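You operate a simulated robot arm through the tools that you are given. There is no shell and no other tool.

Carry out the task below with a simulated two-armed robot. There is one attempt and no reset: what you move stays moved.

## Task
Press the wet sheet on the teal felt in the paper press.
Fine: lean on the shut board till the sheet pales, open it wide, lay the felt back; leave the other felt.

It is judged by the outcome, as a careful person would: the job done as asked, and still so three seconds after it is handed in. It fails if anything else is knocked over, pushed out of place, dropped, spilled or broken. Flat cloth is picked up by pressing the open fingertips on it (5 to 10 N) and closing them slowly along it; thin cloth reads only 2 to 8 mm in the jaws.

## Robot
Two 6-joint arms with fingered hands on one trunk that stands fixed in place. Base frame: the origin is at the foot of the trunk, x ahead of it, y to its left, z up; the work surface is at about z = 744. Lengths are in mm, angles in degrees, forces in N, time in s.
The left shoulder is at [20, 157, 829], the right one opposite. With the tool pointing down near the work surface each hand reaches from about 380 to 840 mm from the base axis, measured 20 degrees to its own side. Payload 4.1 kg a hand.
Tool frame (each hand has its own): the origin (TCP) lies between the finger pads and is the grasp point; the fingertips stand 33 mm ahead of it; z points along the fingers, y is the line along which they close. The gripper opens to 112 mm; its body begins 39 mm behind the TCP. The gripper is a hand of 4 fingers: y runs from the thumb to the fingers, the wrist lies at [-16, -118, -200] in the tool frame, and closing takes about 1.5 s.
Orientation is that of the tool frame in the base frame, as a unit quaternion [x, y, z, w]. With the fingers straight down and the wrist toward the robot, the tool's x, y and z point along [0, 1, 0], [1, 0, 0] and [0, 0, -1] of the base frame.

## Interface
- The arms move only by the tool step_arm. It takes "left_series", "right_series" or both (then of equal length, played together; a hand with none holds still); each is a list of rows, each a list of 6 numbers: the shift along the tool's x, y, z in mm, then the turn, a rotation vector about the tool's x, y, z in degrees. In form: [[dx, dy, dz, ax, ay, az], ...]. A call has 1 to 20 rows; each row is the pose to reach, as a shift and turn from the pose commanded when the call began, along the tool's axes at that moment. "left_gripper" and "right_gripper" are, for a hand that has rows, the gripper command, from -1 (fully open) to 1 (shut), values between in proportion, set as the call begins (left out, the last holds). A row lasts 0.2 s, in which the tool goes at most 50 mm and 8.6 degrees; a call with a longer step from one row to the next is refused whole, and so is a gripper value outside its range. A pose out of reach is approached as far as the arm can. The call stops where the force on the tool passes 90 N (or 10 N more than at its start, if that is more) or the arm is blocked; 0.2 s more then pass. Each finger travels about 72 mm/s and halts on what it meets, pressing with about 30 N; the grip force reading is that of the motor and also rises with nothing between the fingers. The clock runs only during rows and for 0.2 s after the last one: add rows that repeat a pose to give the fingers time. The reply holds the time, the measured pose of the TCP, the force on the tool along the base axes, the opening and the grip force, in the units named above and with some noise, with the torque about the TCP (base axes, N m) and any sound that the robot's microphone picked up.
- Cameras (640 x 400 px; columns grow to the right, rows downward): "scene" is now at [43.9, 31.2, 1447.9]; the picture's right is [0.39, -0.92, 0.00], its down [-0.65, -0.28, -0.70] and it looks along [0.65, 0.28, -0.71] (base axes); focal length 355 px, centre (320, 200). "left" rides on the left gripper at [-66, -89, -130] in its tool frame; the picture's right is [-0.79, -0.29, 0.54], its down [0.55, -0.71, 0.44] and it looks along [0.26, 0.64, 0.72] (tool axes); focal length 247 px, centre (320, 200). "right" rides on the right gripper at [66, -89, -130] in its tool frame; the picture's right is [-0.79, 0.29, -0.54], its down [-0.55, -0.71, 0.44] and it looks along [-0.26, 0.64, 0.72] (tool axes); focal length 247 px, centre (320, 200). There is no depth. A picture from a camera that has moved, and an enlarged one, comes with that camera's place and axes in the base frame and with its lens.
- capture(camera): a new picture of that camera. No time passes.
- move_fingers(index, middle, ring, thumb_bend, thumb_turn, hand): sets how far each is bent, from 0 (flat) to 100 (curled in); at 30 the hand is open as for a grip, at 70 the pads meet at the TCP. One left out holds its place. A second passes; each finger stops where it meets its share of the squeeze, and holds until it gets a number again. A gripper value or a shape takes the hand back. It gives what a move gives, with no picture; readings hold the bend of each and the force on the fingers (four entries, about 0 where the hand has none), thumb and palm. thumb_turn goes from beside the hand (0) to across from the fingers (100), as for a grip.
- preshape(shape, hand): the hand has 4 fingers and takes this shape, open, in about a second: jaw (thumb against the fingers, like two jaws); tri (thumb and two fingers); tip (a fingertip pinch); poke (one finger out to press); point (the index stretched); flat (the hand flat); cup (the hand cupped); fist (a fist). The gripper value then closes the fingers along that shape, each until it touches; the sizes above hold for jaw. It gives what a move gives, with no picture.
- aim_head(pan, tilt): turns the head with the scene camera to pan (to the left, within 86 degrees either way) and tilt (down, from -29 to 69), counted from straight ahead of the robot. It gives what a move gives.
- close_up(camera, box): a new picture of the part [left, top, right, bottom] of that camera's present view, enlarged. No time passes.
- hand_in(): hands the job in; it is judged then, once.

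Nothing tells you positions but the pictures and the camera data. Unless the task says otherwise, let go and move clear before handing in.

The tools are called after "Emit:" by a JSON object that holds its "api" and its "payload". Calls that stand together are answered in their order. step_arm: Moves the arms, as the interface text tells. Its arguments: {"type":"object","properties":{"left_series":{"type":"array","items":{"type":"array","items":{"type":"number"}}},"left_gripper":{"type":"number"},"right_series":{"type":"array","items":{"type":"array","items":{"type":"number"}}},"right_gripper":{"type":"number"}},"required":[]} The other tools are called the same way: preshape (shape, hand) gives the hand a shape; move_fingers (index, middle, ring, thumb_bend, thumb_turn, hand) moves the fingers one by one; aim_head (pan, tilt) turns the head that bears the scene camera; capture (camera) takes a picture; close_up (camera, box) takes an enlarged picture of a part of a camera's view; hand_in () hands the job in.

At the start:

```text
t: 0.0
left_position: [457.9, 430.9, 1022.9]
left_ee_rot: [0.567, 0.824, 0.0, 0.0]
left_force: [-0.8, 0.6, 1.4]
left_ft_torque: [0.04, 0.03, 0.0]
left_gripper_width: 111.7
left_grip_force: 0.1
left_shape: jaw
left_bend: [30.0, 30.0, 30.0, 30.0, 98.0]
left_finger forces: [0.0, 0.0, 0.0, 0.0, 0.0, 0.0]
right_position: [539.0, -0.1, 1044.1]
right_ee_rot: [0.566, 0.824, 0.0, 0.0]
right_force: [-0.3, 0.0, 0.4]
right_ft_torque: [0.04, -0.02, 0.0]
right_gripper_width: 111.5
right_grip_force: 0.0
right_shape: jaw
right_bend: [30.0, 30.0, 30.0, 30.0, 98.0]
right_finger forces: [0.0, 0.1, 0.1, 0.0, 0.0, 0.0]
head pan, tilt (commanded): [23.2, 45.3]
```

scene: 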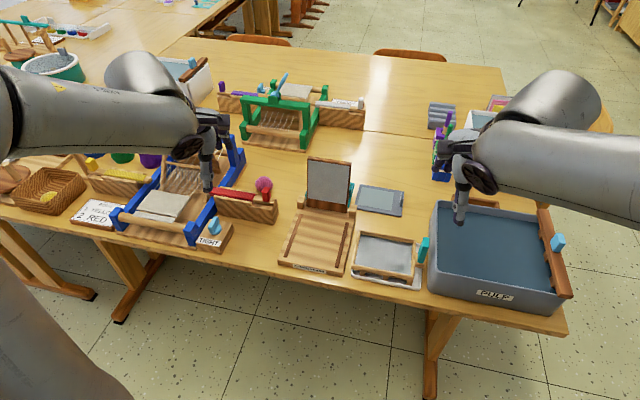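
right: 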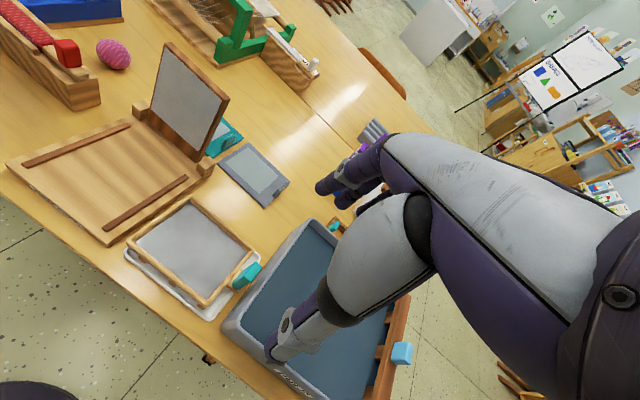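
left: 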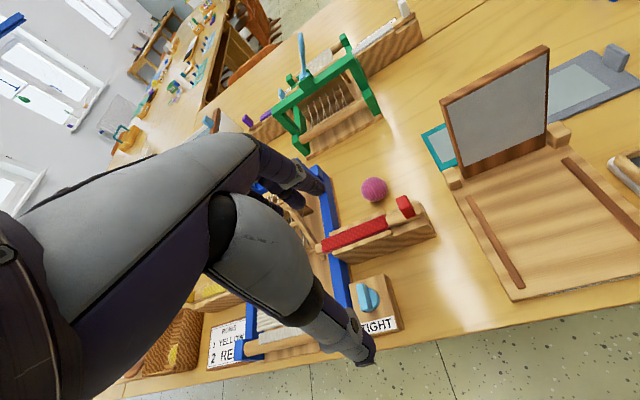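

I see a wooden press with its hinged board standing open, a teal felt partly hidden behind it, and a grey felt beside it on the right. I'll take closer pictures before moving anything.

Emit:
{"api": "close_up", "payload": {"camera": "scene", "box": [260, 140, 440, 300]}}

Emit:
{"api": "close_up", "payload": {"camera": "right", "box": [0, 20, 340, 330]}}

Emit:
{"api": "close_up", "payload": {"camera": "left", "box": [400, 0, 640, 300]}}

```text
2.50 times, centred on (350, 220) of scene
camera zoom: at [43.9, 31.2, 1447.9], right [0.39, -0.92, 0.0], down [-0.65, -0.28, -0.7], along [0.65, 0.28, -0.71], focal length 888 px, centre (245, 150)
```

zoom: 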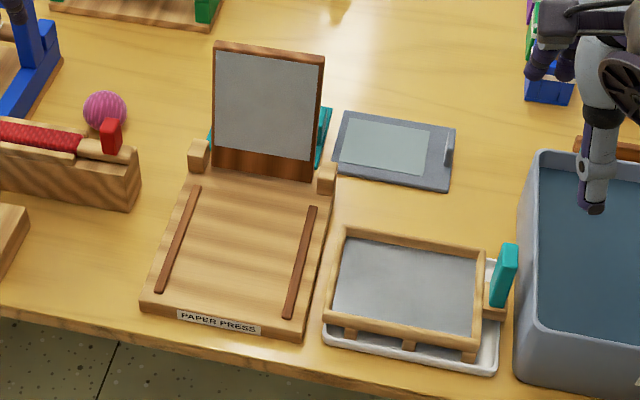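

```text
1.29 times, centred on (170, 175) of right
camera zoom: at [431.8, 30.6, 1173.9], right [0.55, -0.64, 0.54], down [-0.46, -0.77, -0.44], along [0.69, -0.01, -0.72], focal length 319 px, centre (514, 232)
```

zoom: 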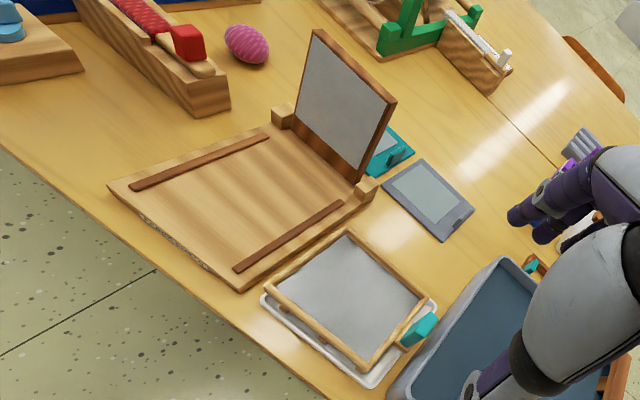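

```text
1.33 times, centred on (520, 150) of left
camera zoom: at [399.0, 338.0, 1151.8], right [0.02, -0.84, -0.54], down [-0.86, 0.26, -0.44], along [0.51, 0.47, -0.72], focal length 329 px, centre (53, 267)
```

zoom: 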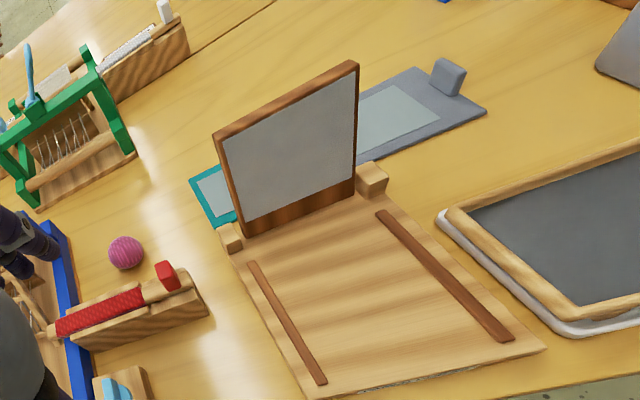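

The wooden press is near x 445–650, y 160–315, with its board upright at x ≈ 640. The teal felt lies right behind it around (728, 294), its tab at the right end, and the grey felt is farther right. I'll swing the right-hand camera round to see behind the board.

Emit:
{"api": "step_arm", "payload": {"right_series": [[-2, 21, 9, 0, 0, -8], [-4, 42, 18, 0, 0, -16], [-5, 63, 27, 0, 0, -24], [-7, 84, 36, 0, 0, -32], [-8, 105, 44, 0, 0, -40]]}}

Emit:
{"api": "capture", "payload": {"camera": "right"}}

```text
t: 1.2
left_position: [458.0, 430.7, 1023.1]
left_ee_rot: [0.566, 0.824, 0.0, 0.0]
left_force: [-0.1, -0.3, 0.4]
left_ft_torque: [-0.03, -0.01, 0.01]
left_gripper_width: 111.5
left_grip_force: 0.0
left_shape: jaw
left_bend: [30.0, 30.0, 30.0, 30.0, 98.0]
left_finger forces: [0.0, 0.1, 0.0, 0.1, 0.1, 0.0]
right_position: [640.1, 28.5, 999.9]
right_ee_rot: [0.249, 0.969, -0.001, 0.0]
right_force: [-0.2, 1.2, 0.9]
right_ft_torque: [-0.02, -0.01, 0.03]
right_gripper_width: 111.8
right_grip_force: 0.1
right_shape: jaw
right_bend: [30.0, 30.0, 30.0, 30.0, 98.0]
right_finger forces: [0.0, 0.1, 0.0, 0.0, 0.0, 0.0]
head pan, tilt (commanded): [23.2, 45.3]
```

```text
taken
camera right: at [538.8, -15.7, 1129.7], right [0.83, -0.13, 0.54], down [0.14, -0.89, -0.44], along [0.54, 0.44, -0.72], focal length 247 px, centre (320, 200)
```

right: 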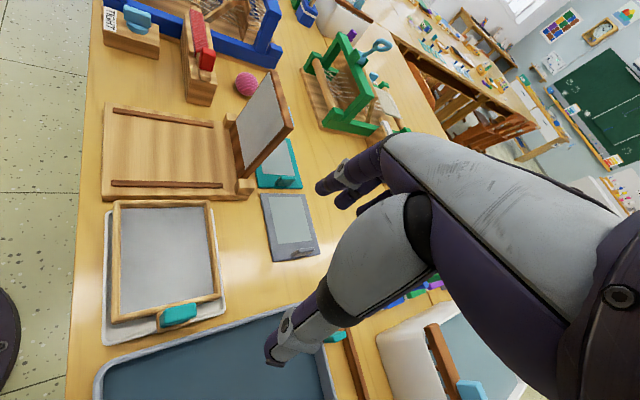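

Emit:
{"api": "close_up", "payload": {"camera": "right", "box": [90, 60, 350, 270]}}

Emit:
{"api": "close_up", "payload": {"camera": "right", "box": [225, 100, 335, 270]}}

Emit:
{"api": "close_up", "payload": {"camera": "right", "box": [230, 130, 330, 200]}}

```text
1.90 times, centred on (220, 165) of right
camera zoom: at [538.8, -15.7, 1129.7], right [0.83, -0.13, 0.54], down [0.14, -0.89, -0.44], along [0.54, 0.44, -0.72], focal length 470 px, centre (510, 267)
```

zoom: 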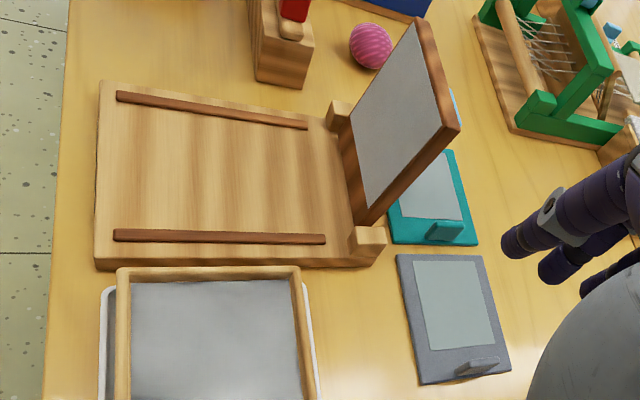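

```text
2.35 times, centred on (280, 185) of right
camera zoom: at [538.8, -15.7, 1129.7], right [0.83, -0.13, 0.54], down [0.14, -0.89, -0.44], along [0.54, 0.44, -0.72], focal length 581 px, centre (414, 235)
```

zoom: 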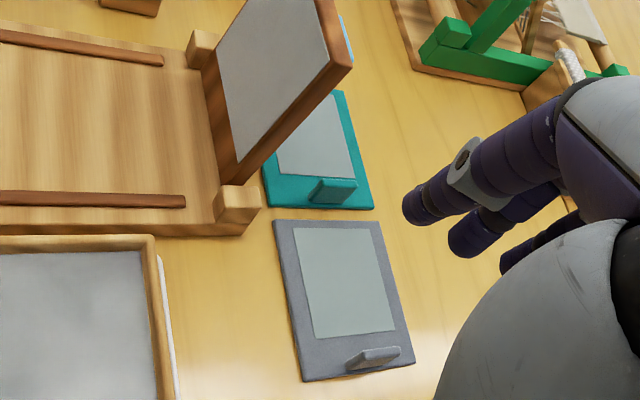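

```text
5.71 times, centred on (280, 165) of right
camera zoom: at [538.8, -15.7, 1129.7], right [0.83, -0.13, 0.54], down [0.14, -0.89, -0.44], along [0.54, 0.44, -0.72], focal length 1411 px, centre (549, 400)
```

zoom: 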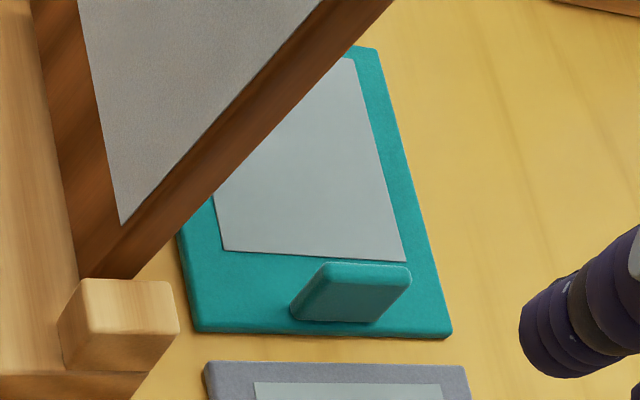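

The teal felt is a stiff mat about 130 × 100 mm. Its upright tab is on the right end near (735, 238), and the wet sheet lies on the rest of the mat. The press bed has two guide rails. I'll park the right arm to the right, then bring the left hand round to the right side of the board, turned so it can pinch the tab.

Emit:
{"api": "step_arm", "payload": {"right_series": [[3, -42, -6, 0, 0, 6], [6, -85, -12, 0, 0, 12], [9, -127, -18, 0, 0, 18], [12, -170, -24, 0, 0, 24], [15, -212, -30, 0, 0, 30], [18, -254, -36, 0, 0, 36], [20, -296, -40, 0, 0, 40]]}}

Emit:
{"api": "step_arm", "payload": {"left_series": [[-27, -1, 5, 0, 0, -7.7], [-54, -2, 10, 0, 0, -15.4], [-82, -2, 14, 0, 0, -23.1], [-109, -3, 19, 0, 0, -30.8], [-136, -3, 24, 0, 0, -38.4], [-163, -4, 29, 0, 0, -46], [-191, -5, 33, 0, 0, -53.7], [-218, -5, 38, 0, 0, -61.4], [-245, -6, 43, 0, 0, -69]]}}

Emit:
{"api": "capture", "payload": {"camera": "scene"}}

Emit:
{"api": "capture", "payload": {"camera": "left"}}

```text
t: 2.8
left_position: [458.1, 431.3, 1021.9]
left_ee_rot: [0.566, 0.824, 0.001, 0.0]
left_force: [0.1, -0.1, 0.4]
left_ft_torque: [-0.02, 0.01, 0.03]
left_gripper_width: 111.6
left_grip_force: 0.0
left_shape: jaw
left_bend: [30.0, 30.0, 30.0, 30.0, 98.0]
left_finger forces: [0.0, 0.1, 0.0, 0.1, 0.1, 0.0]
right_position: [480.3, -219.6, 1039.8]
right_ee_rot: [0.566, 0.825, 0.0, 0.0]
right_force: [0.8, 0.4, -1.2]
right_ft_torque: [-0.06, 0.01, 0.0]
right_gripper_width: 111.6
right_grip_force: 0.0
right_shape: jaw
right_bend: [30.0, 30.0, 30.0, 30.0, 98.0]
right_finger forces: [0.0, 0.0, 0.0, 0.0, 0.0, 0.0]
head pan, tilt (commanded): [23.2, 45.3]
```

```text
t: 4.8
left_position: [538.9, 199.5, 980.0]
left_ee_rot: [-0.001, 1.0, 0.001, 0.001]
left_force: [-0.5, 0.1, -0.1]
left_ft_torque: [-0.04, -0.01, -0.01]
left_gripper_width: 111.7
left_grip_force: 0.1
left_shape: jaw
left_bend: [30.0, 30.0, 30.0, 30.0, 98.0]
left_finger forces: [0.0, 0.0, 0.0, 0.1, 0.1, 0.0]
right_position: [479.6, -218.6, 1040.6]
right_ee_rot: [0.567, 0.824, 0.0, -0.001]
right_force: [-0.6, 0.8, -0.3]
right_ft_torque: [-0.03, -0.03, -0.01]
right_gripper_width: 111.7
right_grip_force: 0.1
right_shape: jaw
right_bend: [30.0, 30.0, 30.0, 30.0, 98.0]
right_finger forces: [0.0, 0.0, 0.0, 0.0, 0.1, 0.0]
head pan, tilt (commanded): [23.2, 45.3]
```

```text
taken
camera scene: at [43.5, 31.5, 1447.9], right [0.39, -0.92, 0.0], down [-0.65, -0.28, -0.7], along [0.65, 0.28, -0.71], focal length 355 px, centre (320, 200)
```

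scene: 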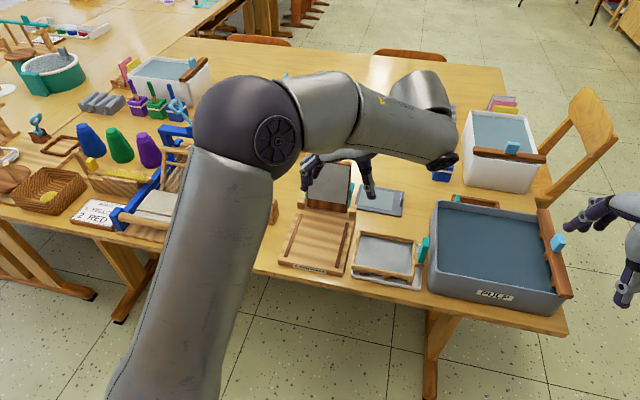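

```text
taken
camera left: at [606.5, 111.8, 1109.0], right [0.79, -0.28, -0.54], down [-0.55, -0.71, -0.43], along [-0.26, 0.64, -0.72], focal length 247 px, centre (320, 200)
```

left: 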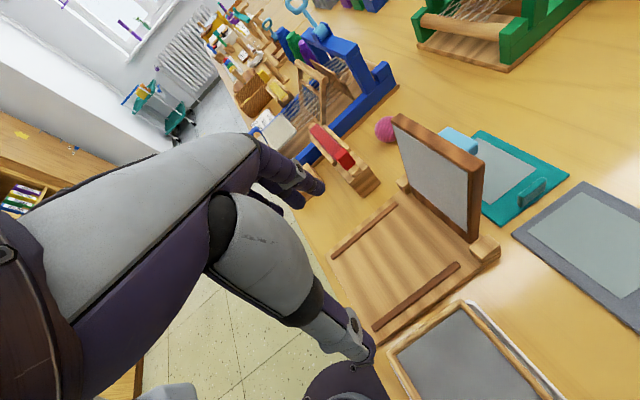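

The left camera now looks across the press from the right and shows something light-blue behind the board. I'll enlarge that.

Emit:
{"api": "close_up", "payload": {"camera": "left", "box": [370, 90, 580, 260]}}

Emit:
{"api": "close_up", "payload": {"camera": "left", "box": [400, 100, 500, 170]}}

Emit:
{"api": "close_up", "payload": {"camera": "left", "box": [320, 180, 520, 350]}}

```text
2.35 times, centred on (475, 175) of left
camera zoom: at [606.5, 111.8, 1109.0], right [0.79, -0.28, -0.54], down [-0.55, -0.71, -0.43], along [-0.26, 0.64, -0.72], focal length 581 px, centre (-45, 259)
```

zoom: 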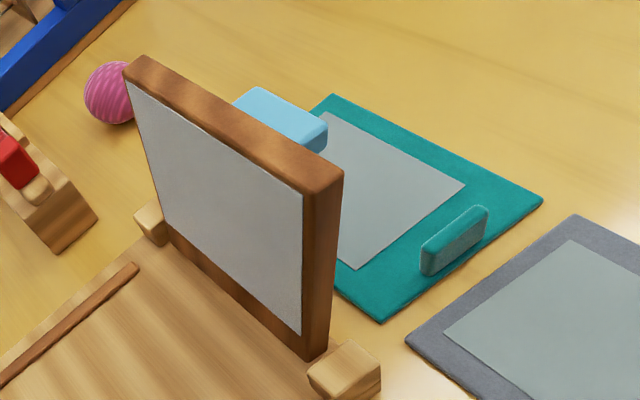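

```text
5.71 times, centred on (450, 135) of left
camera zoom: at [606.5, 111.8, 1109.0], right [0.79, -0.28, -0.54], down [-0.55, -0.71, -0.43], along [-0.26, 0.64, -0.72], focal length 1411 px, centre (-423, 571)
```

zoom: 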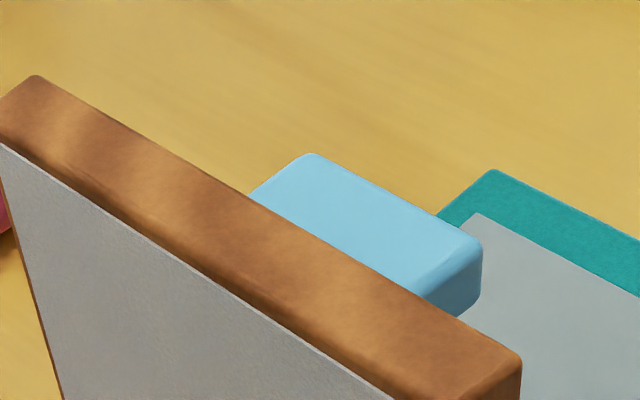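

```text
2.35 times, centred on (420, 265) of left
camera zoom: at [606.5, 111.8, 1109.0], right [0.79, -0.28, -0.54], down [-0.55, -0.71, -0.43], along [-0.26, 0.64, -0.72], focal length 581 px, centre (85, 47)
```

zoom: 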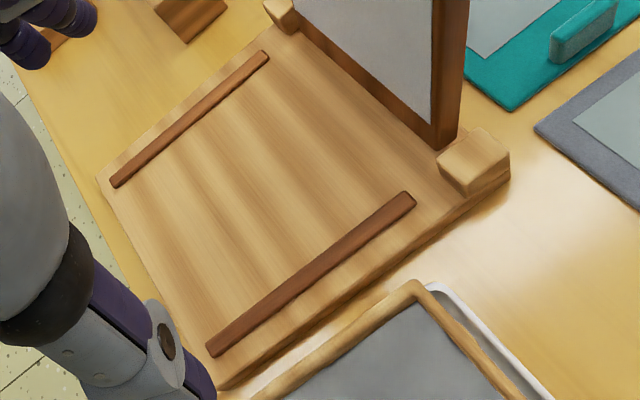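

The board carries a light-blue handle on its back near the top edge, so once shut it will stick up near the front. Space behind the board is tight, so I'll check the hand's real shape before choosing how to pick up the felt.

Emit:
{"api": "close_up", "payload": {"camera": "scene", "box": [280, 60, 480, 220]}}

Emit:
{"api": "capture", "payload": {"camera": "right"}}

```text
2.50 times, centred on (380, 140) of scene
camera zoom: at [43.5, 31.5, 1447.9], right [0.39, -0.92, 0.0], down [-0.65, -0.28, -0.7], along [0.65, 0.28, -0.71], focal length 888 px, centre (170, 350)
```

zoom: 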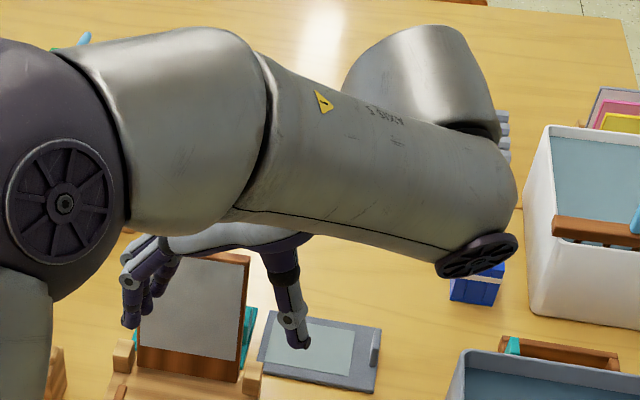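

```text
taken
camera right: at [372.7, -188.6, 1171.0], right [0.55, -0.64, 0.54], down [-0.46, -0.77, -0.44], along [0.69, -0.01, -0.72], focal length 247 px, centre (320, 200)
```

right: 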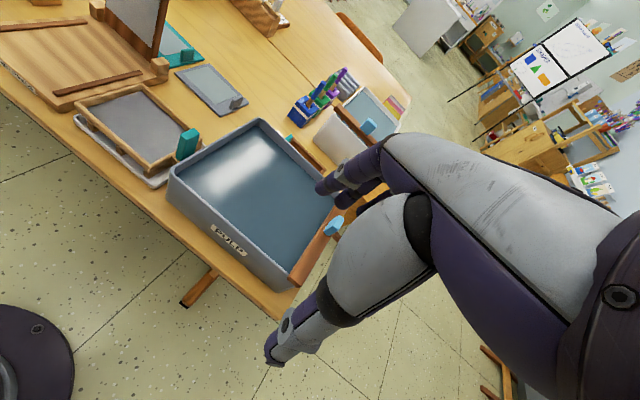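

The arm links and hand are bulky, and the upright board with its handle leaves little room at the tab. I'll test how far the left hand reaches in the tab-pinching orientation, in free space to the right of the board and high over the grey felt.

Emit:
{"api": "step_arm", "payload": {"left_series": [[0, -40, 0, 0, 0, 0], [-10, -80, 5, 0, -4, 0], [-50, -80, 30, 0, -8, 0], [-90, -80, 55, 0, -12, 0], [-130, -80, 85, 0, -16, 0], [-165, -75, 110, 0, -20, 0], [-189, -70, 130, 0, -20, 0]]}}

Emit:
{"api": "capture", "payload": {"camera": "left"}}

Emit:
{"api": "capture", "payload": {"camera": "scene"}}

```text
t: 6.4
left_position: [729.7, 130.1, 850.7]
left_ee_rot: [-0.001, 0.984, 0.0, 0.175]
left_force: [-0.4, 1.2, 0.5]
left_ft_torque: [-0.02, 0.0, -0.01]
left_gripper_width: 111.9
left_grip_force: 0.1
left_shape: jaw
left_bend: [30.0, 30.0, 30.0, 30.0, 98.0]
left_finger forces: [0.1, 0.1, 0.0, 0.1, 0.1, 0.0]
right_position: [479.2, -219.2, 1040.9]
right_ee_rot: [0.566, 0.824, 0.0, 0.0]
right_force: [-0.4, -0.6, 0.7]
right_ft_torque: [0.01, -0.06, 0.03]
right_gripper_width: 111.9
right_grip_force: 0.0
right_shape: jaw
right_bend: [30.0, 30.0, 30.0, 30.0, 98.0]
right_finger forces: [0.1, 0.0, 0.0, 0.0, 0.1, 0.1]
head pan, tilt (commanded): [23.2, 45.3]
```

```text
taken
camera left: at [746.7, 41.8, 995.0], right [0.93, -0.29, -0.23], down [-0.37, -0.71, -0.6], along [0.01, 0.64, -0.77], focal length 247 px, centre (320, 200)
```

left: 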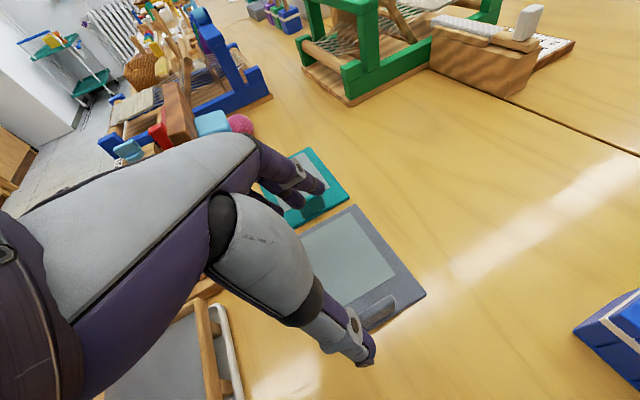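

```text
taken
camera scene: at [43.4, 31.2, 1447.9], right [0.39, -0.92, 0.0], down [-0.65, -0.28, -0.7], along [0.65, 0.28, -0.71], focal length 355 px, centre (320, 200)
```

scene: 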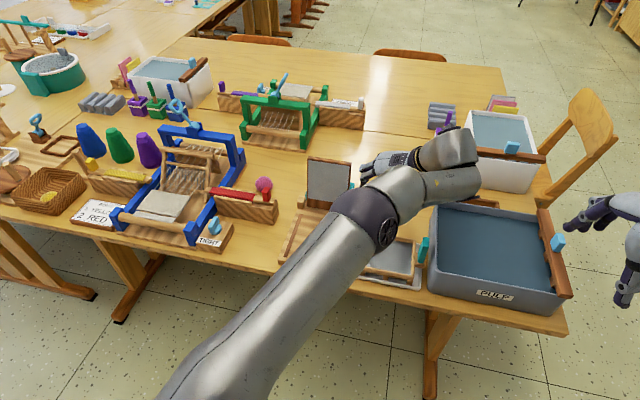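

The arm reached that pose. I'll check whether it can also hold it with less tilt, since that would keep the hand farther from the board.

Emit:
{"api": "step_arm", "payload": {"left_series": [[0, 0, 0, 0, 5, 0], [0, 0, 0, 0, 10, 0], [0, 0, 0, 0, 15, 0], [0, 0, 0, 0, 20, 0], [0, 0, 0, 0, 20, 0]]}}

Emit:
{"api": "capture", "payload": {"camera": "left"}}

```text
t: 7.6
left_position: [676.7, 149.7, 843.8]
left_ee_rot: [0.003, 1.0, -0.002, 0.0]
left_force: [3.1, -21.2, -1.6]
left_ft_torque: [0.39, 0.15, 0.42]
left_gripper_width: 111.8
left_grip_force: 0.0
left_shape: jaw
left_bend: [30.0, 31.0, 38.0, 30.0, 98.0]
left_finger forces: [0.0, 7.7, 20.2, 0.1, 0.0, 0.1]
left hand out of reach, approached as far as the arm can: row 1, 2, 3, 4, 5
right_position: [479.1, -220.3, 1040.7]
right_ee_rot: [0.567, 0.824, 0.0, 0.0]
right_force: [0.1, 0.2, 0.2]
right_ft_torque: [-0.02, 0.01, 0.03]
right_gripper_width: 111.8
right_grip_force: 0.1
right_shape: jaw
right_bend: [30.0, 30.0, 30.0, 30.0, 98.0]
right_finger forces: [0.0, 0.1, 0.1, 0.0, 0.0, 0.0]
head pan, tilt (commanded): [23.2, 45.3]
```

```text
taken
camera left: at [743.8, 61.0, 973.2], right [0.79, -0.29, -0.54], down [-0.56, -0.71, -0.43], along [-0.26, 0.64, -0.72], focal length 247 px, centre (320, 200)
```

left: 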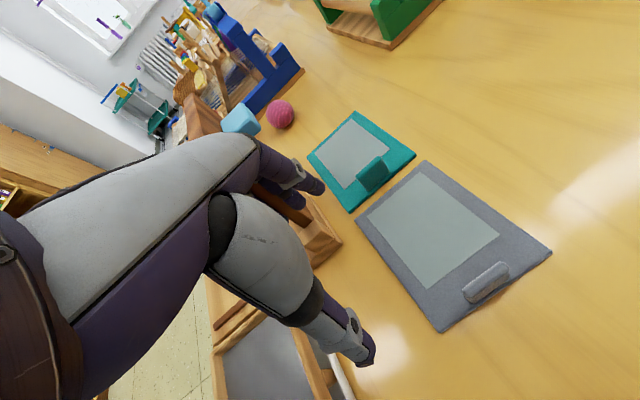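

With no tilt the pose is out of reach, and the hand drifted until its fingers touched the edge of the board. I'll back off to the right at once, restore the tilt, and check that nothing was displaced.

Emit:
{"api": "step_arm", "payload": {"left_series": [[0, -30, 0, 0, 0, 0], [0, -45, 0, 0, -5, 0], [0, -45, 0, 0, -10, 0], [0, -45, 0, 0, -15, 0], [0, -45, 0, 0, -20, 0], [0, -45, 0, 0, -20, 0]]}}

Emit:
{"api": "capture", "payload": {"camera": "left"}}

Emit:
{"api": "capture", "payload": {"camera": "scene"}}

```text
t: 9.0
left_position: [677.2, 108.0, 845.4]
left_ee_rot: [0.0, 0.985, -0.001, 0.174]
left_force: [0.2, 0.2, -0.1]
left_ft_torque: [0.02, 0.02, 0.01]
left_gripper_width: 111.8
left_grip_force: 0.0
left_shape: jaw
left_bend: [30.0, 30.0, 30.0, 30.0, 98.0]
left_finger forces: [0.0, 0.0, 0.0, 0.0, 0.0, 0.1]
left hand out of reach, approached as far as the arm can: row 1
right_position: [479.6, -219.1, 1040.2]
right_ee_rot: [0.567, 0.824, 0.0, 0.0]
right_force: [0.4, -0.3, 0.6]
right_ft_torque: [0.01, 0.0, 0.02]
right_gripper_width: 111.8
right_grip_force: 0.1
right_shape: jaw
right_bend: [30.0, 30.0, 30.0, 30.0, 98.0]
right_finger forces: [0.0, 0.0, 0.0, 0.0, 0.0, 0.0]
head pan, tilt (commanded): [23.2, 45.3]
```

```text
taken
camera left: at [695.7, 19.7, 989.1], right [0.93, -0.29, -0.23], down [-0.37, -0.71, -0.6], along [0.01, 0.64, -0.77], focal length 247 px, centre (320, 200)
```

left: 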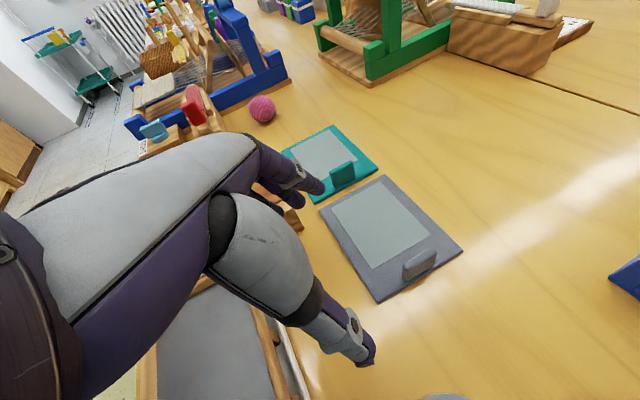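

```text
taken
camera scene: at [43.9, 31.2, 1447.9], right [0.39, -0.92, 0.0], down [-0.65, -0.28, -0.7], along [0.65, 0.28, -0.71], focal length 355 px, centre (320, 200)
```

scene: 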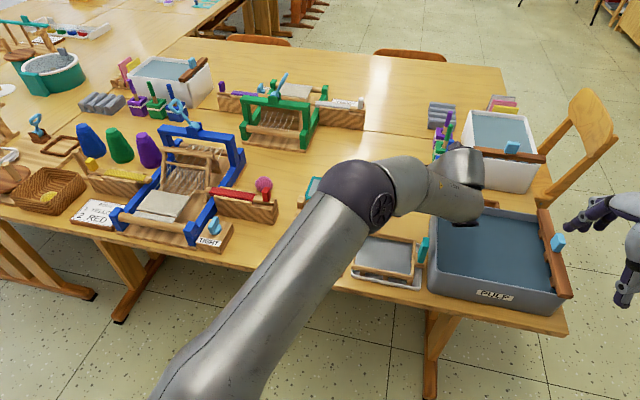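

The force is back to zero, but the left arm is blocking the scene view of the press. I'll check the board through the right camera.

Emit:
{"api": "capture", "payload": {"camera": "right"}}

Emit:
{"api": "close_up", "payload": {"camera": "right", "box": [0, 0, 260, 180]}}

Emit:
{"api": "close_up", "payload": {"camera": "scene", "box": [260, 140, 440, 300]}}

```text
taken
camera right: at [373.0, -189.0, 1170.9], right [0.55, -0.64, 0.54], down [-0.46, -0.77, -0.44], along [0.69, -0.01, -0.72], focal length 247 px, centre (320, 200)
```

right: 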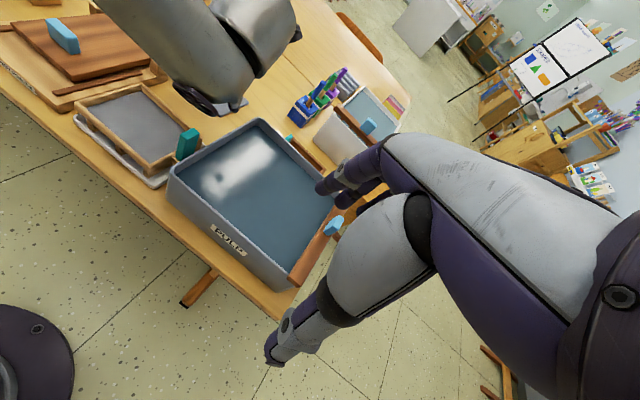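

```text
2.22 times, centred on (130, 90) of right
camera zoom: at [373.0, -189.0, 1170.9], right [0.55, -0.64, 0.54], down [-0.46, -0.77, -0.44], along [0.69, -0.01, -0.72], focal length 549 px, centre (742, 444)
```

zoom: 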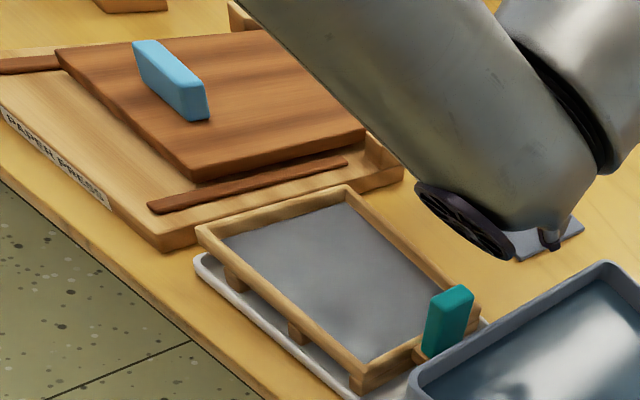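

```text
2.50 times, centred on (350, 220) of scene
camera zoom: at [43.9, 31.2, 1447.9], right [0.39, -0.92, 0.0], down [-0.65, -0.28, -0.7], along [0.65, 0.28, -0.71], focal length 888 px, centre (245, 150)
```

zoom: 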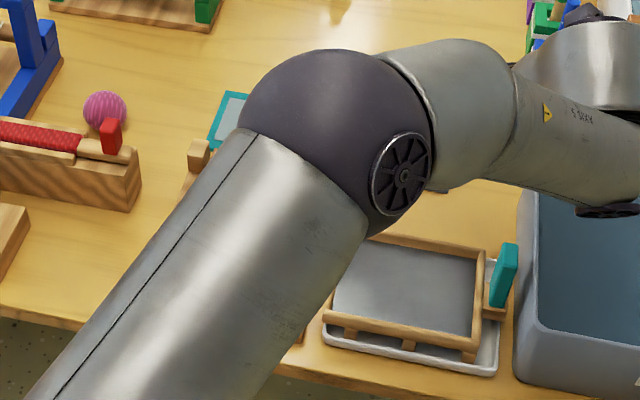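

The touch tipped the board gently shut. The press, the felts and the mould have not moved, and the shut board actually gives clear access to the teal felt. I'll bring the left hand above the tab with the jaws part open.

Emit:
{"api": "step_arm", "payload": {"left_series": [[-8, 26, 2, -0.5, 0, -1.3], [-16, 52, 4, -1, 0, -2.6], [-24, 78, 8, -1.5, 0, -4], [-32, 104, 14, -2, 0, -5.3], [-40, 129, 22, -2.4, 0, -6.6], [-40, 129, 30.5, -2.4, 0, -6.6], [-40, 129, 30.5, -2.4, 0, -6.6]], "left_gripper": -0.07}}

Emit:
{"api": "capture", "payload": {"camera": "left"}}

Emit:
{"api": "capture", "payload": {"camera": "scene"}}

```text
t: 10.6
left_position: [724.2, 236.8, 830.2]
left_ee_rot: [-0.06, 0.983, 0.01, 0.174]
left_force: [0.1, -0.6, -0.5]
left_ft_torque: [0.02, -0.03, 0.02]
left_gripper_width: 59.9
left_grip_force: 0.1
left_shape: jaw
left_bend: [76.0, 43.0, 39.0, 68.0, 100.0]
left_finger forces: [0.1, 0.1, 0.0, 0.1, 0.1, 0.0]
right_position: [480.4, -219.7, 1040.1]
right_ee_rot: [0.566, 0.824, 0.0, -0.001]
right_force: [0.3, -0.5, -0.1]
right_ft_torque: [0.0, 0.03, 0.0]
right_gripper_width: 111.4
right_grip_force: 0.2
right_shape: jaw
right_bend: [30.0, 30.0, 30.0, 30.0, 98.0]
right_finger forces: [0.0, 0.1, 0.0, 0.0, 0.0, 0.0]
head pan, tilt (commanded): [23.2, 45.3]
```

```text
taken
camera left: at [753.8, 151.6, 973.2], right [0.96, -0.17, -0.24], down [-0.28, -0.75, -0.6], along [-0.07, 0.64, -0.77], focal length 247 px, centre (320, 200)
```

left: 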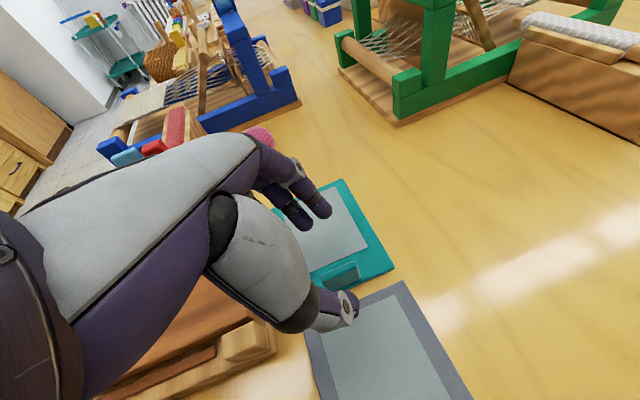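

```text
taken
camera scene: at [43.9, 31.2, 1447.9], right [0.39, -0.92, 0.0], down [-0.65, -0.28, -0.7], along [0.65, 0.28, -0.71], focal length 355 px, centre (320, 200)
```

scene: 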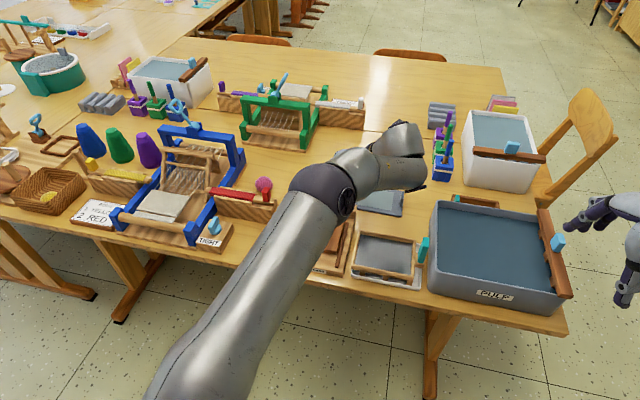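

Emit:
{"api": "close_up", "payload": {"camera": "left", "box": [200, 130, 420, 350]}}

```text
1.82 times, centred on (310, 240) of left
camera zoom: at [753.8, 151.6, 973.2], right [0.96, -0.17, -0.24], down [-0.28, -0.75, -0.6], along [-0.07, 0.64, -0.77], focal length 449 px, centre (338, 127)
```

zoom: 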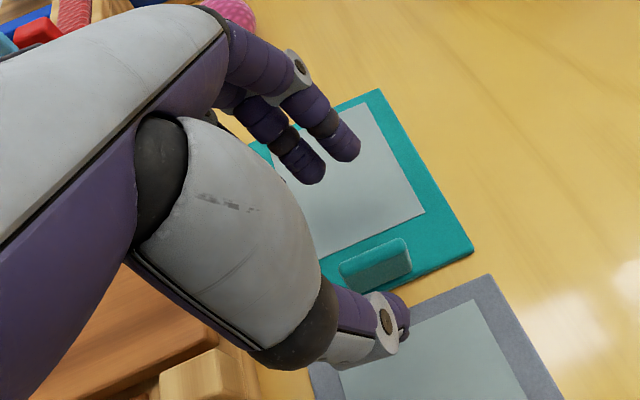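

The tab lies between the thumb and the fingers, as calculated. I'll lower the hand partway and ease the tilt.

Emit:
{"api": "step_arm", "payload": {"left_series": [[4, 0, 9, 0, 1.7, 0], [8, 0, 19, 0, 3.4, 0], [12, 0, 28, 0, 5, 0], [12, 0, 28, 0, 5, 0]]}}

Emit:
{"api": "close_up", "payload": {"camera": "left", "box": [200, 130, 420, 350]}}

```text
t: 11.6
left_position: [724.0, 237.3, 798.8]
left_ee_rot: [-0.061, 0.99, 0.008, 0.13]
left_force: [-0.4, 0.1, 0.7]
left_ft_torque: [0.0, -0.03, -0.01]
left_gripper_width: 60.3
left_grip_force: 0.0
left_shape: jaw
left_bend: [76.0, 43.0, 39.0, 68.0, 100.0]
left_finger forces: [0.0, 0.0, 0.1, 0.1, 0.0, 0.0]
right_position: [479.5, -219.1, 1040.5]
right_ee_rot: [0.567, 0.824, 0.0, 0.0]
right_force: [0.7, 1.0, -0.2]
right_ft_torque: [-0.01, -0.01, 0.01]
right_gripper_width: 111.8
right_grip_force: 0.1
right_shape: jaw
right_bend: [30.0, 30.0, 30.0, 30.0, 98.0]
right_finger forces: [0.0, 0.0, 0.0, 0.0, 0.0, 0.0]
head pan, tilt (commanded): [23.2, 45.3]
```

```text
1.82 times, centred on (310, 240) of left
camera zoom: at [765.4, 152.5, 940.9], right [0.93, -0.17, -0.32], down [-0.33, -0.76, -0.56], along [-0.14, 0.63, -0.76], focal length 449 px, centre (338, 127)
```

zoom: 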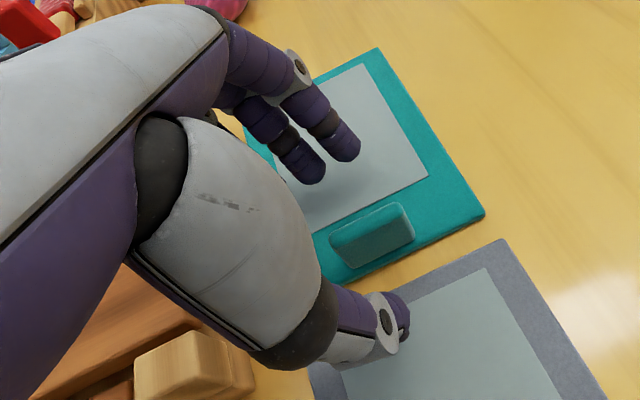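

The two fingers hover over the sheet side and the thumb is on the outer side of the tab. I'll lower about 9 mm more, then close gently.

Emit:
{"api": "step_arm", "payload": {"left_series": [[1, -1.5, 4.5, 0, 0, 0], [2.3, -3, 8.7, 0, 0, 0], [2.3, -3, 8.7, 0, 0, 0]]}}

Emit:
{"api": "step_arm", "payload": {"left_series": [[0, 0, 0, 0, 0, 0], [0, 0, 0, 0, 0, 0], [0, 0, 0, 0, 0, 0]], "left_gripper": 0.5}}

Emit:
{"api": "close_up", "payload": {"camera": "left", "box": [200, 130, 420, 350]}}

```text
t: 12.4
left_position: [725.6, 232.6, 791.0]
left_ee_rot: [-0.061, 0.99, 0.008, 0.13]
left_force: [-0.2, 0.1, 0.3]
left_ft_torque: [0.02, 0.02, 0.04]
left_gripper_width: 60.2
left_grip_force: 0.0
left_shape: jaw
left_bend: [76.0, 43.0, 39.0, 68.0, 100.0]
left_finger forces: [0.0, 0.0, 0.0, 0.1, 0.0, 0.0]
right_position: [479.9, -219.1, 1040.6]
right_ee_rot: [0.566, 0.825, 0.0, 0.0]
right_force: [-0.1, 0.8, 0.4]
right_ft_torque: [0.0, -0.01, -0.01]
right_gripper_width: 111.9
right_grip_force: 0.1
right_shape: jaw
right_bend: [30.0, 30.0, 30.0, 30.0, 98.0]
right_finger forces: [0.0, 0.0, 0.0, 0.0, 0.0, 0.0]
head pan, tilt (commanded): [23.2, 45.3]
```

```text
t: 13.2
left_position: [725.1, 232.2, 790.7]
left_ee_rot: [-0.06, 0.99, 0.008, 0.13]
left_force: [-0.4, 0.2, 0.2]
left_ft_torque: [0.02, 0.01, 0.03]
left_gripper_width: 28.6
left_grip_force: 0.0
left_shape: jaw
left_bend: [75.0, 56.0, 54.0, 74.0, 100.0]
left_finger forces: [0.0, 0.1, 0.0, 0.1, 0.0, 0.0]
right_position: [479.6, -218.8, 1042.8]
right_ee_rot: [0.566, 0.824, -0.001, 0.0]
right_force: [-0.4, -1.0, -0.2]
right_ft_torque: [0.0, 0.01, -0.01]
right_gripper_width: 111.8
right_grip_force: 0.1
right_shape: jaw
right_bend: [30.0, 30.0, 30.0, 30.0, 98.0]
right_finger forces: [0.1, 0.1, 0.0, 0.1, 0.1, 0.0]
head pan, tilt (commanded): [23.2, 45.3]
```

```text
1.82 times, centred on (310, 240) of left
camera zoom: at [765.7, 149.5, 932.7], right [0.93, -0.17, -0.32], down [-0.33, -0.76, -0.56], along [-0.14, 0.63, -0.76], focal length 449 px, centre (338, 127)
```

zoom: 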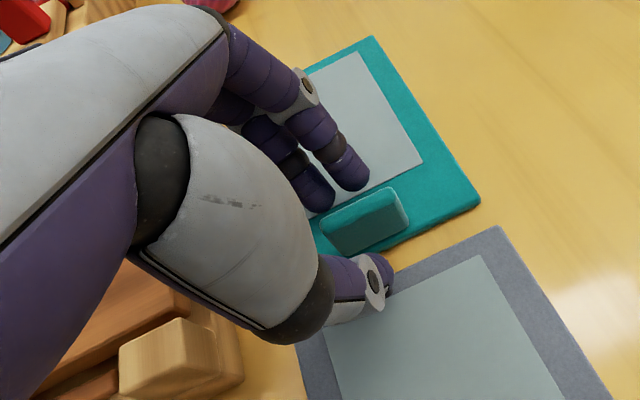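

The tab is centred between the fingers and the thumb, so I'll close all the way.

Emit:
{"api": "step_arm", "payload": {"left_series": [[0, 0, 0, 0, 0, 0], [0, 0, 0, 0, 0, 0], [0, 0, 0, 0, 0, 0], [0, 0, 0, 0, 0, 0], [0, 0, 0, 0, 0, 0]], "left_gripper": 1.0}}

Emit:
{"api": "close_up", "payload": {"camera": "left", "box": [200, 130, 420, 350]}}

```text
t: 14.4
left_position: [725.0, 233.6, 790.4]
left_ee_rot: [-0.061, 0.99, 0.007, 0.13]
left_force: [0.5, -0.8, 0.0]
left_ft_torque: [0.05, 0.02, 0.04]
left_gripper_width: 2.4
left_grip_force: 30.0
left_shape: jaw
left_bend: [71.0, 69.0, 70.0, 71.0, 100.0]
left_finger forces: [16.0, 9.4, 0.1, 0.0, 25.9, 0.0]
right_position: [478.4, -219.7, 1040.2]
right_ee_rot: [0.566, 0.824, 0.0, -0.001]
right_force: [0.2, 0.4, 0.4]
right_ft_torque: [0.01, 0.0, 0.01]
right_gripper_width: 111.8
right_grip_force: 0.0
right_shape: jaw
right_bend: [30.0, 30.0, 30.0, 30.0, 98.0]
right_finger forces: [0.0, 0.1, 0.0, 0.0, 0.0, 0.0]
head pan, tilt (commanded): [23.2, 45.3]
```

```text
1.82 times, centred on (310, 240) of left
camera zoom: at [765.7, 149.5, 932.7], right [0.93, -0.17, -0.32], down [-0.33, -0.76, -0.56], along [-0.14, 0.63, -0.76], focal length 449 px, centre (338, 127)
```

zoom: 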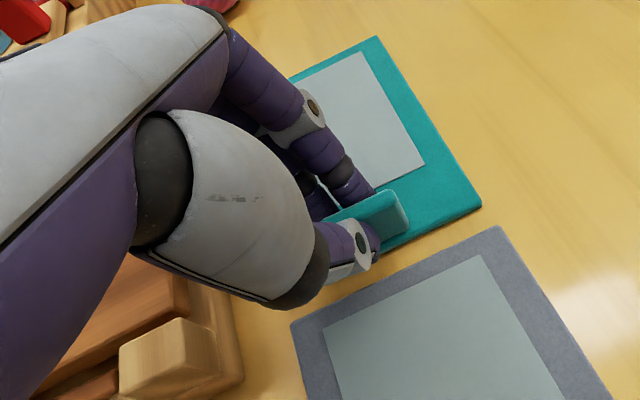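

The tab is pinched with about 26 N and the felt has not shifted. I'll lift slowly a little and check.

Emit:
{"api": "step_arm", "payload": {"left_series": [[-1.3, 0, -4.8, 0, 0, 0], [-2.6, 0, -9.7, 0, 0, 0], [-3.9, 0, -14.5, 0, 0, 0], [-5.2, 0, -19.3, 0, 0, 0], [-5.2, 0, -19.3, 0, 0, 0]]}}

Emit:
{"api": "capture", "payload": {"camera": "left"}}

Emit:
{"api": "close_up", "payload": {"camera": "left", "box": [200, 130, 420, 350]}}

```text
t: 15.6
left_position: [725.3, 233.2, 811.6]
left_ee_rot: [-0.061, 0.99, 0.008, 0.13]
left_force: [0.0, -0.2, -0.2]
left_ft_torque: [0.0, -0.01, 0.02]
left_gripper_width: 2.6
left_grip_force: 29.9
left_shape: jaw
left_bend: [71.0, 69.0, 70.0, 72.0, 100.0]
left_finger forces: [16.7, 10.0, 0.0, 0.0, 26.8, 0.0]
right_position: [479.6, -220.1, 1040.2]
right_ee_rot: [0.565, 0.825, 0.0, 0.0]
right_force: [0.2, -0.2, -0.4]
right_ft_torque: [-0.03, 0.01, 0.03]
right_gripper_width: 111.7
right_grip_force: 0.0
right_shape: jaw
right_bend: [30.0, 30.0, 30.0, 30.0, 98.0]
right_finger forces: [0.1, 0.1, 0.0, 0.1, 0.0, 0.0]
head pan, tilt (commanded): [23.2, 45.3]
```

```text
taken
camera left: at [765.7, 149.7, 952.9], right [0.93, -0.17, -0.32], down [-0.33, -0.76, -0.56], along [-0.14, 0.63, -0.76], focal length 247 px, centre (320, 200)
```

left: 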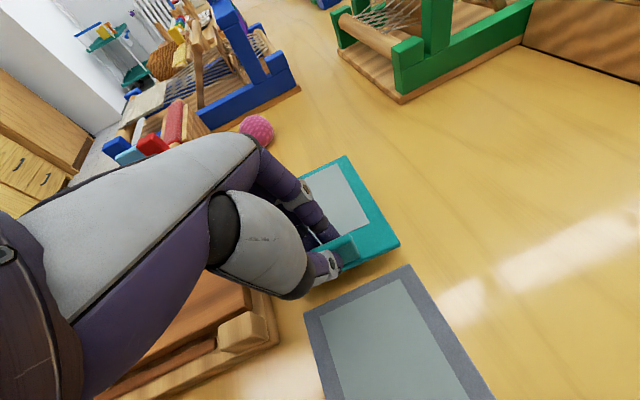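

```text
1.82 times, centred on (310, 240) of left
camera zoom: at [765.7, 149.7, 952.9], right [0.93, -0.17, -0.32], down [-0.33, -0.76, -0.56], along [-0.14, 0.63, -0.76], focal length 449 px, centre (338, 127)
```

zoom: 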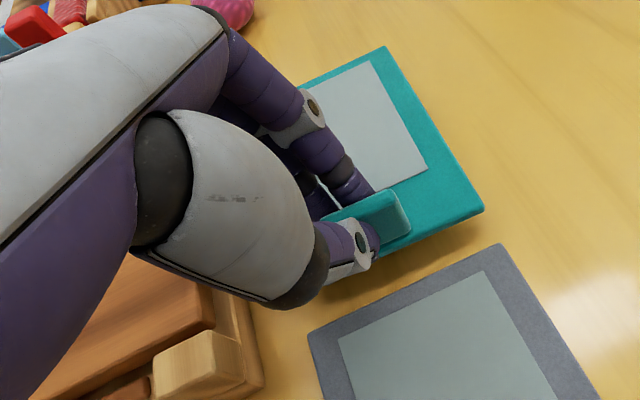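

The felt is up and held level. The board is shut and gravity holds it down, so I'll need both hands to open it. I'll park the teal felt on the bare table left-behind the press, near (670, 400) with its tab toward me. I'll carry it there while turning it a quarter.

Emit:
{"api": "step_arm", "payload": {"left_series": [[-0.5, 2.4, -12.3, 0, 0, 0], [-1.4, 4.7, -26.6, 0, 0, 0], [2.7, 9.7, -40.1, 2.07, 0, 7.74], [10.4, 21.1, -52.5, 4.14, 0, 15.48], [19.0, 34.4, -61.0, 6.21, 0, 23.22], [25.6, 51.6, -67, 8.28, 0, 30.96], [29.7, 70.3, -70.1, 10.35, 0, 38.7], [31.2, 90.6, -70.5, 12.42, 0, 46.44], [30.7, 110.7, -70.4, 14.49, 0, 54.18], [28.6, 128.6, -69.8, 16.56, 0, 61.92], [25.7, 144.3, -69.1, 18.63, 0, 69.66], [21.6, 162.9, -68, 20.7, 0, 77.4], [16.9, 177.5, -66.7, 22.77, 0, 85.14], [16.9, 177.5, -66.7, 22.77, 0, 85.14]]}}

Emit:
{"api": "capture", "payload": {"camera": "left"}}

Emit:
{"api": "capture", "payload": {"camera": "scene"}}

```text
t: 18.6
left_position: [669.1, 405.5, 871.8]
left_ee_rot: [0.645, 0.753, -0.086, 0.099]
left_force: [-0.6, -0.2, -1.4]
left_ft_torque: [0.04, 0.0, 0.01]
left_gripper_width: 3.1
left_grip_force: 30.4
left_shape: jaw
left_bend: [71.0, 69.0, 70.0, 72.0, 100.0]
left_finger forces: [16.5, 9.9, 0.0, 0.1, 26.3, 0.0]
left hand out of reach, approached as far as the arm can: row 12, 13
right_position: [478.6, -219.5, 1040.8]
right_ee_rot: [0.566, 0.824, 0.0, 0.0]
right_force: [-0.3, -0.7, 0.7]
right_ft_torque: [0.0, -0.02, 0.01]
right_gripper_width: 111.8
right_grip_force: 0.1
right_shape: jaw
right_bend: [30.0, 30.0, 30.0, 30.0, 98.0]
right_finger forces: [0.0, 0.0, 0.0, 0.0, 0.0, 0.0]
head pan, tilt (commanded): [23.2, 45.3]
```

```text
taken
camera left: at [586.9, 363.5, 1013.1], right [-0.14, -0.94, -0.32], down [-0.77, 0.31, -0.56], along [0.63, 0.16, -0.76], focal length 247 px, centre (320, 200)
```

left: 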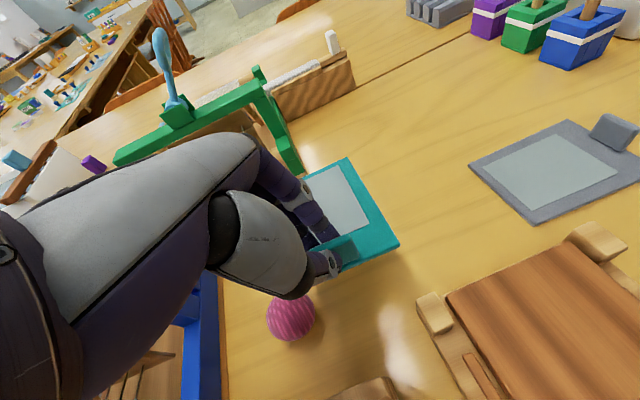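

```text
taken
camera scene: at [43.8, 31.0, 1447.9], right [0.39, -0.92, 0.0], down [-0.65, -0.28, -0.7], along [0.65, 0.28, -0.71], focal length 355 px, centre (320, 200)
```

scene: 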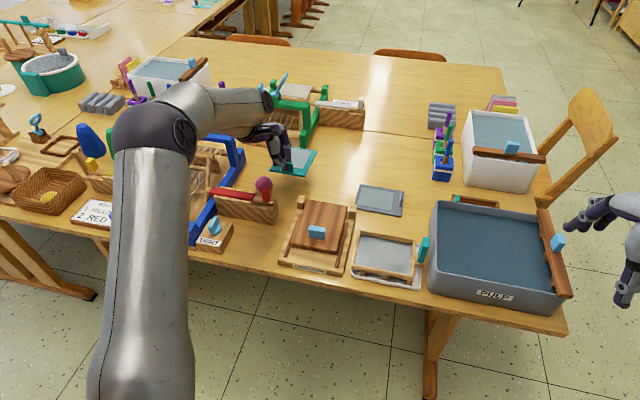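

The felt is held level above the bare table. The pink egg sits just left of it, so I'll shift a little right and forward before setting it down.

Emit:
{"api": "step_arm", "payload": {"left_series": [[-12.5, 7.3, 24, 0, 0, 0], [-4.7, 7.4, 53, 0, 0, 0], [-0.5, 7.4, 68, 0, 0, 0], [1.2, 7.5, 75, 0, 0, 0], [1.2, 7.5, 75, 0, 0, 0]]}}

Emit:
{"api": "capture", "payload": {"camera": "left"}}

Emit:
{"api": "close_up", "payload": {"camera": "scene", "box": [220, 120, 380, 260]}}

```text
t: 19.8
left_position: [679.3, 389.5, 797.7]
left_ee_rot: [0.644, 0.753, -0.085, 0.099]
left_force: [0.1, -0.6, -0.4]
left_ft_torque: [-0.01, -0.05, 0.0]
left_gripper_width: 2.5
left_grip_force: 29.8
left_shape: jaw
left_bend: [71.0, 69.0, 70.0, 72.0, 100.0]
left_finger forces: [16.0, 10.4, 0.1, 0.1, 26.5, 0.1]
right_position: [479.8, -220.5, 1040.3]
right_ee_rot: [0.567, 0.824, 0.0, 0.0]
right_force: [-0.5, 0.2, 0.7]
right_ft_torque: [0.04, -0.04, 0.02]
right_gripper_width: 111.6
right_grip_force: 0.0
right_shape: jaw
right_bend: [30.0, 30.0, 30.0, 30.0, 98.0]
right_finger forces: [0.1, 0.0, 0.0, 0.0, 0.0, 0.0]
head pan, tilt (commanded): [23.2, 45.3]
```

```text
taken
camera left: at [597.1, 347.2, 939.4], right [-0.14, -0.94, -0.32], down [-0.77, 0.31, -0.56], along [0.63, 0.16, -0.76], focal length 247 px, centre (320, 200)
```

left: 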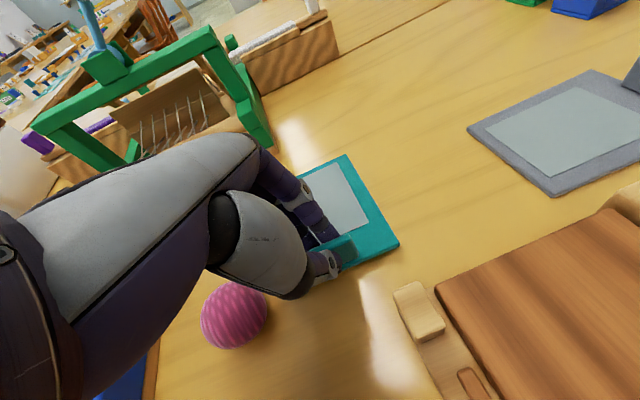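

```text
2.86 times, centred on (300, 190) of scene
camera zoom: at [43.8, 31.2, 1447.9], right [0.39, -0.92, 0.0], down [-0.65, -0.28, -0.7], along [0.65, 0.28, -0.71], focal length 1014 px, centre (377, 229)
```

zoom: 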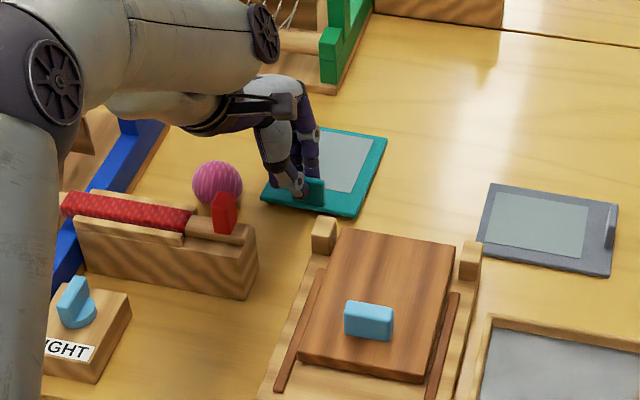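

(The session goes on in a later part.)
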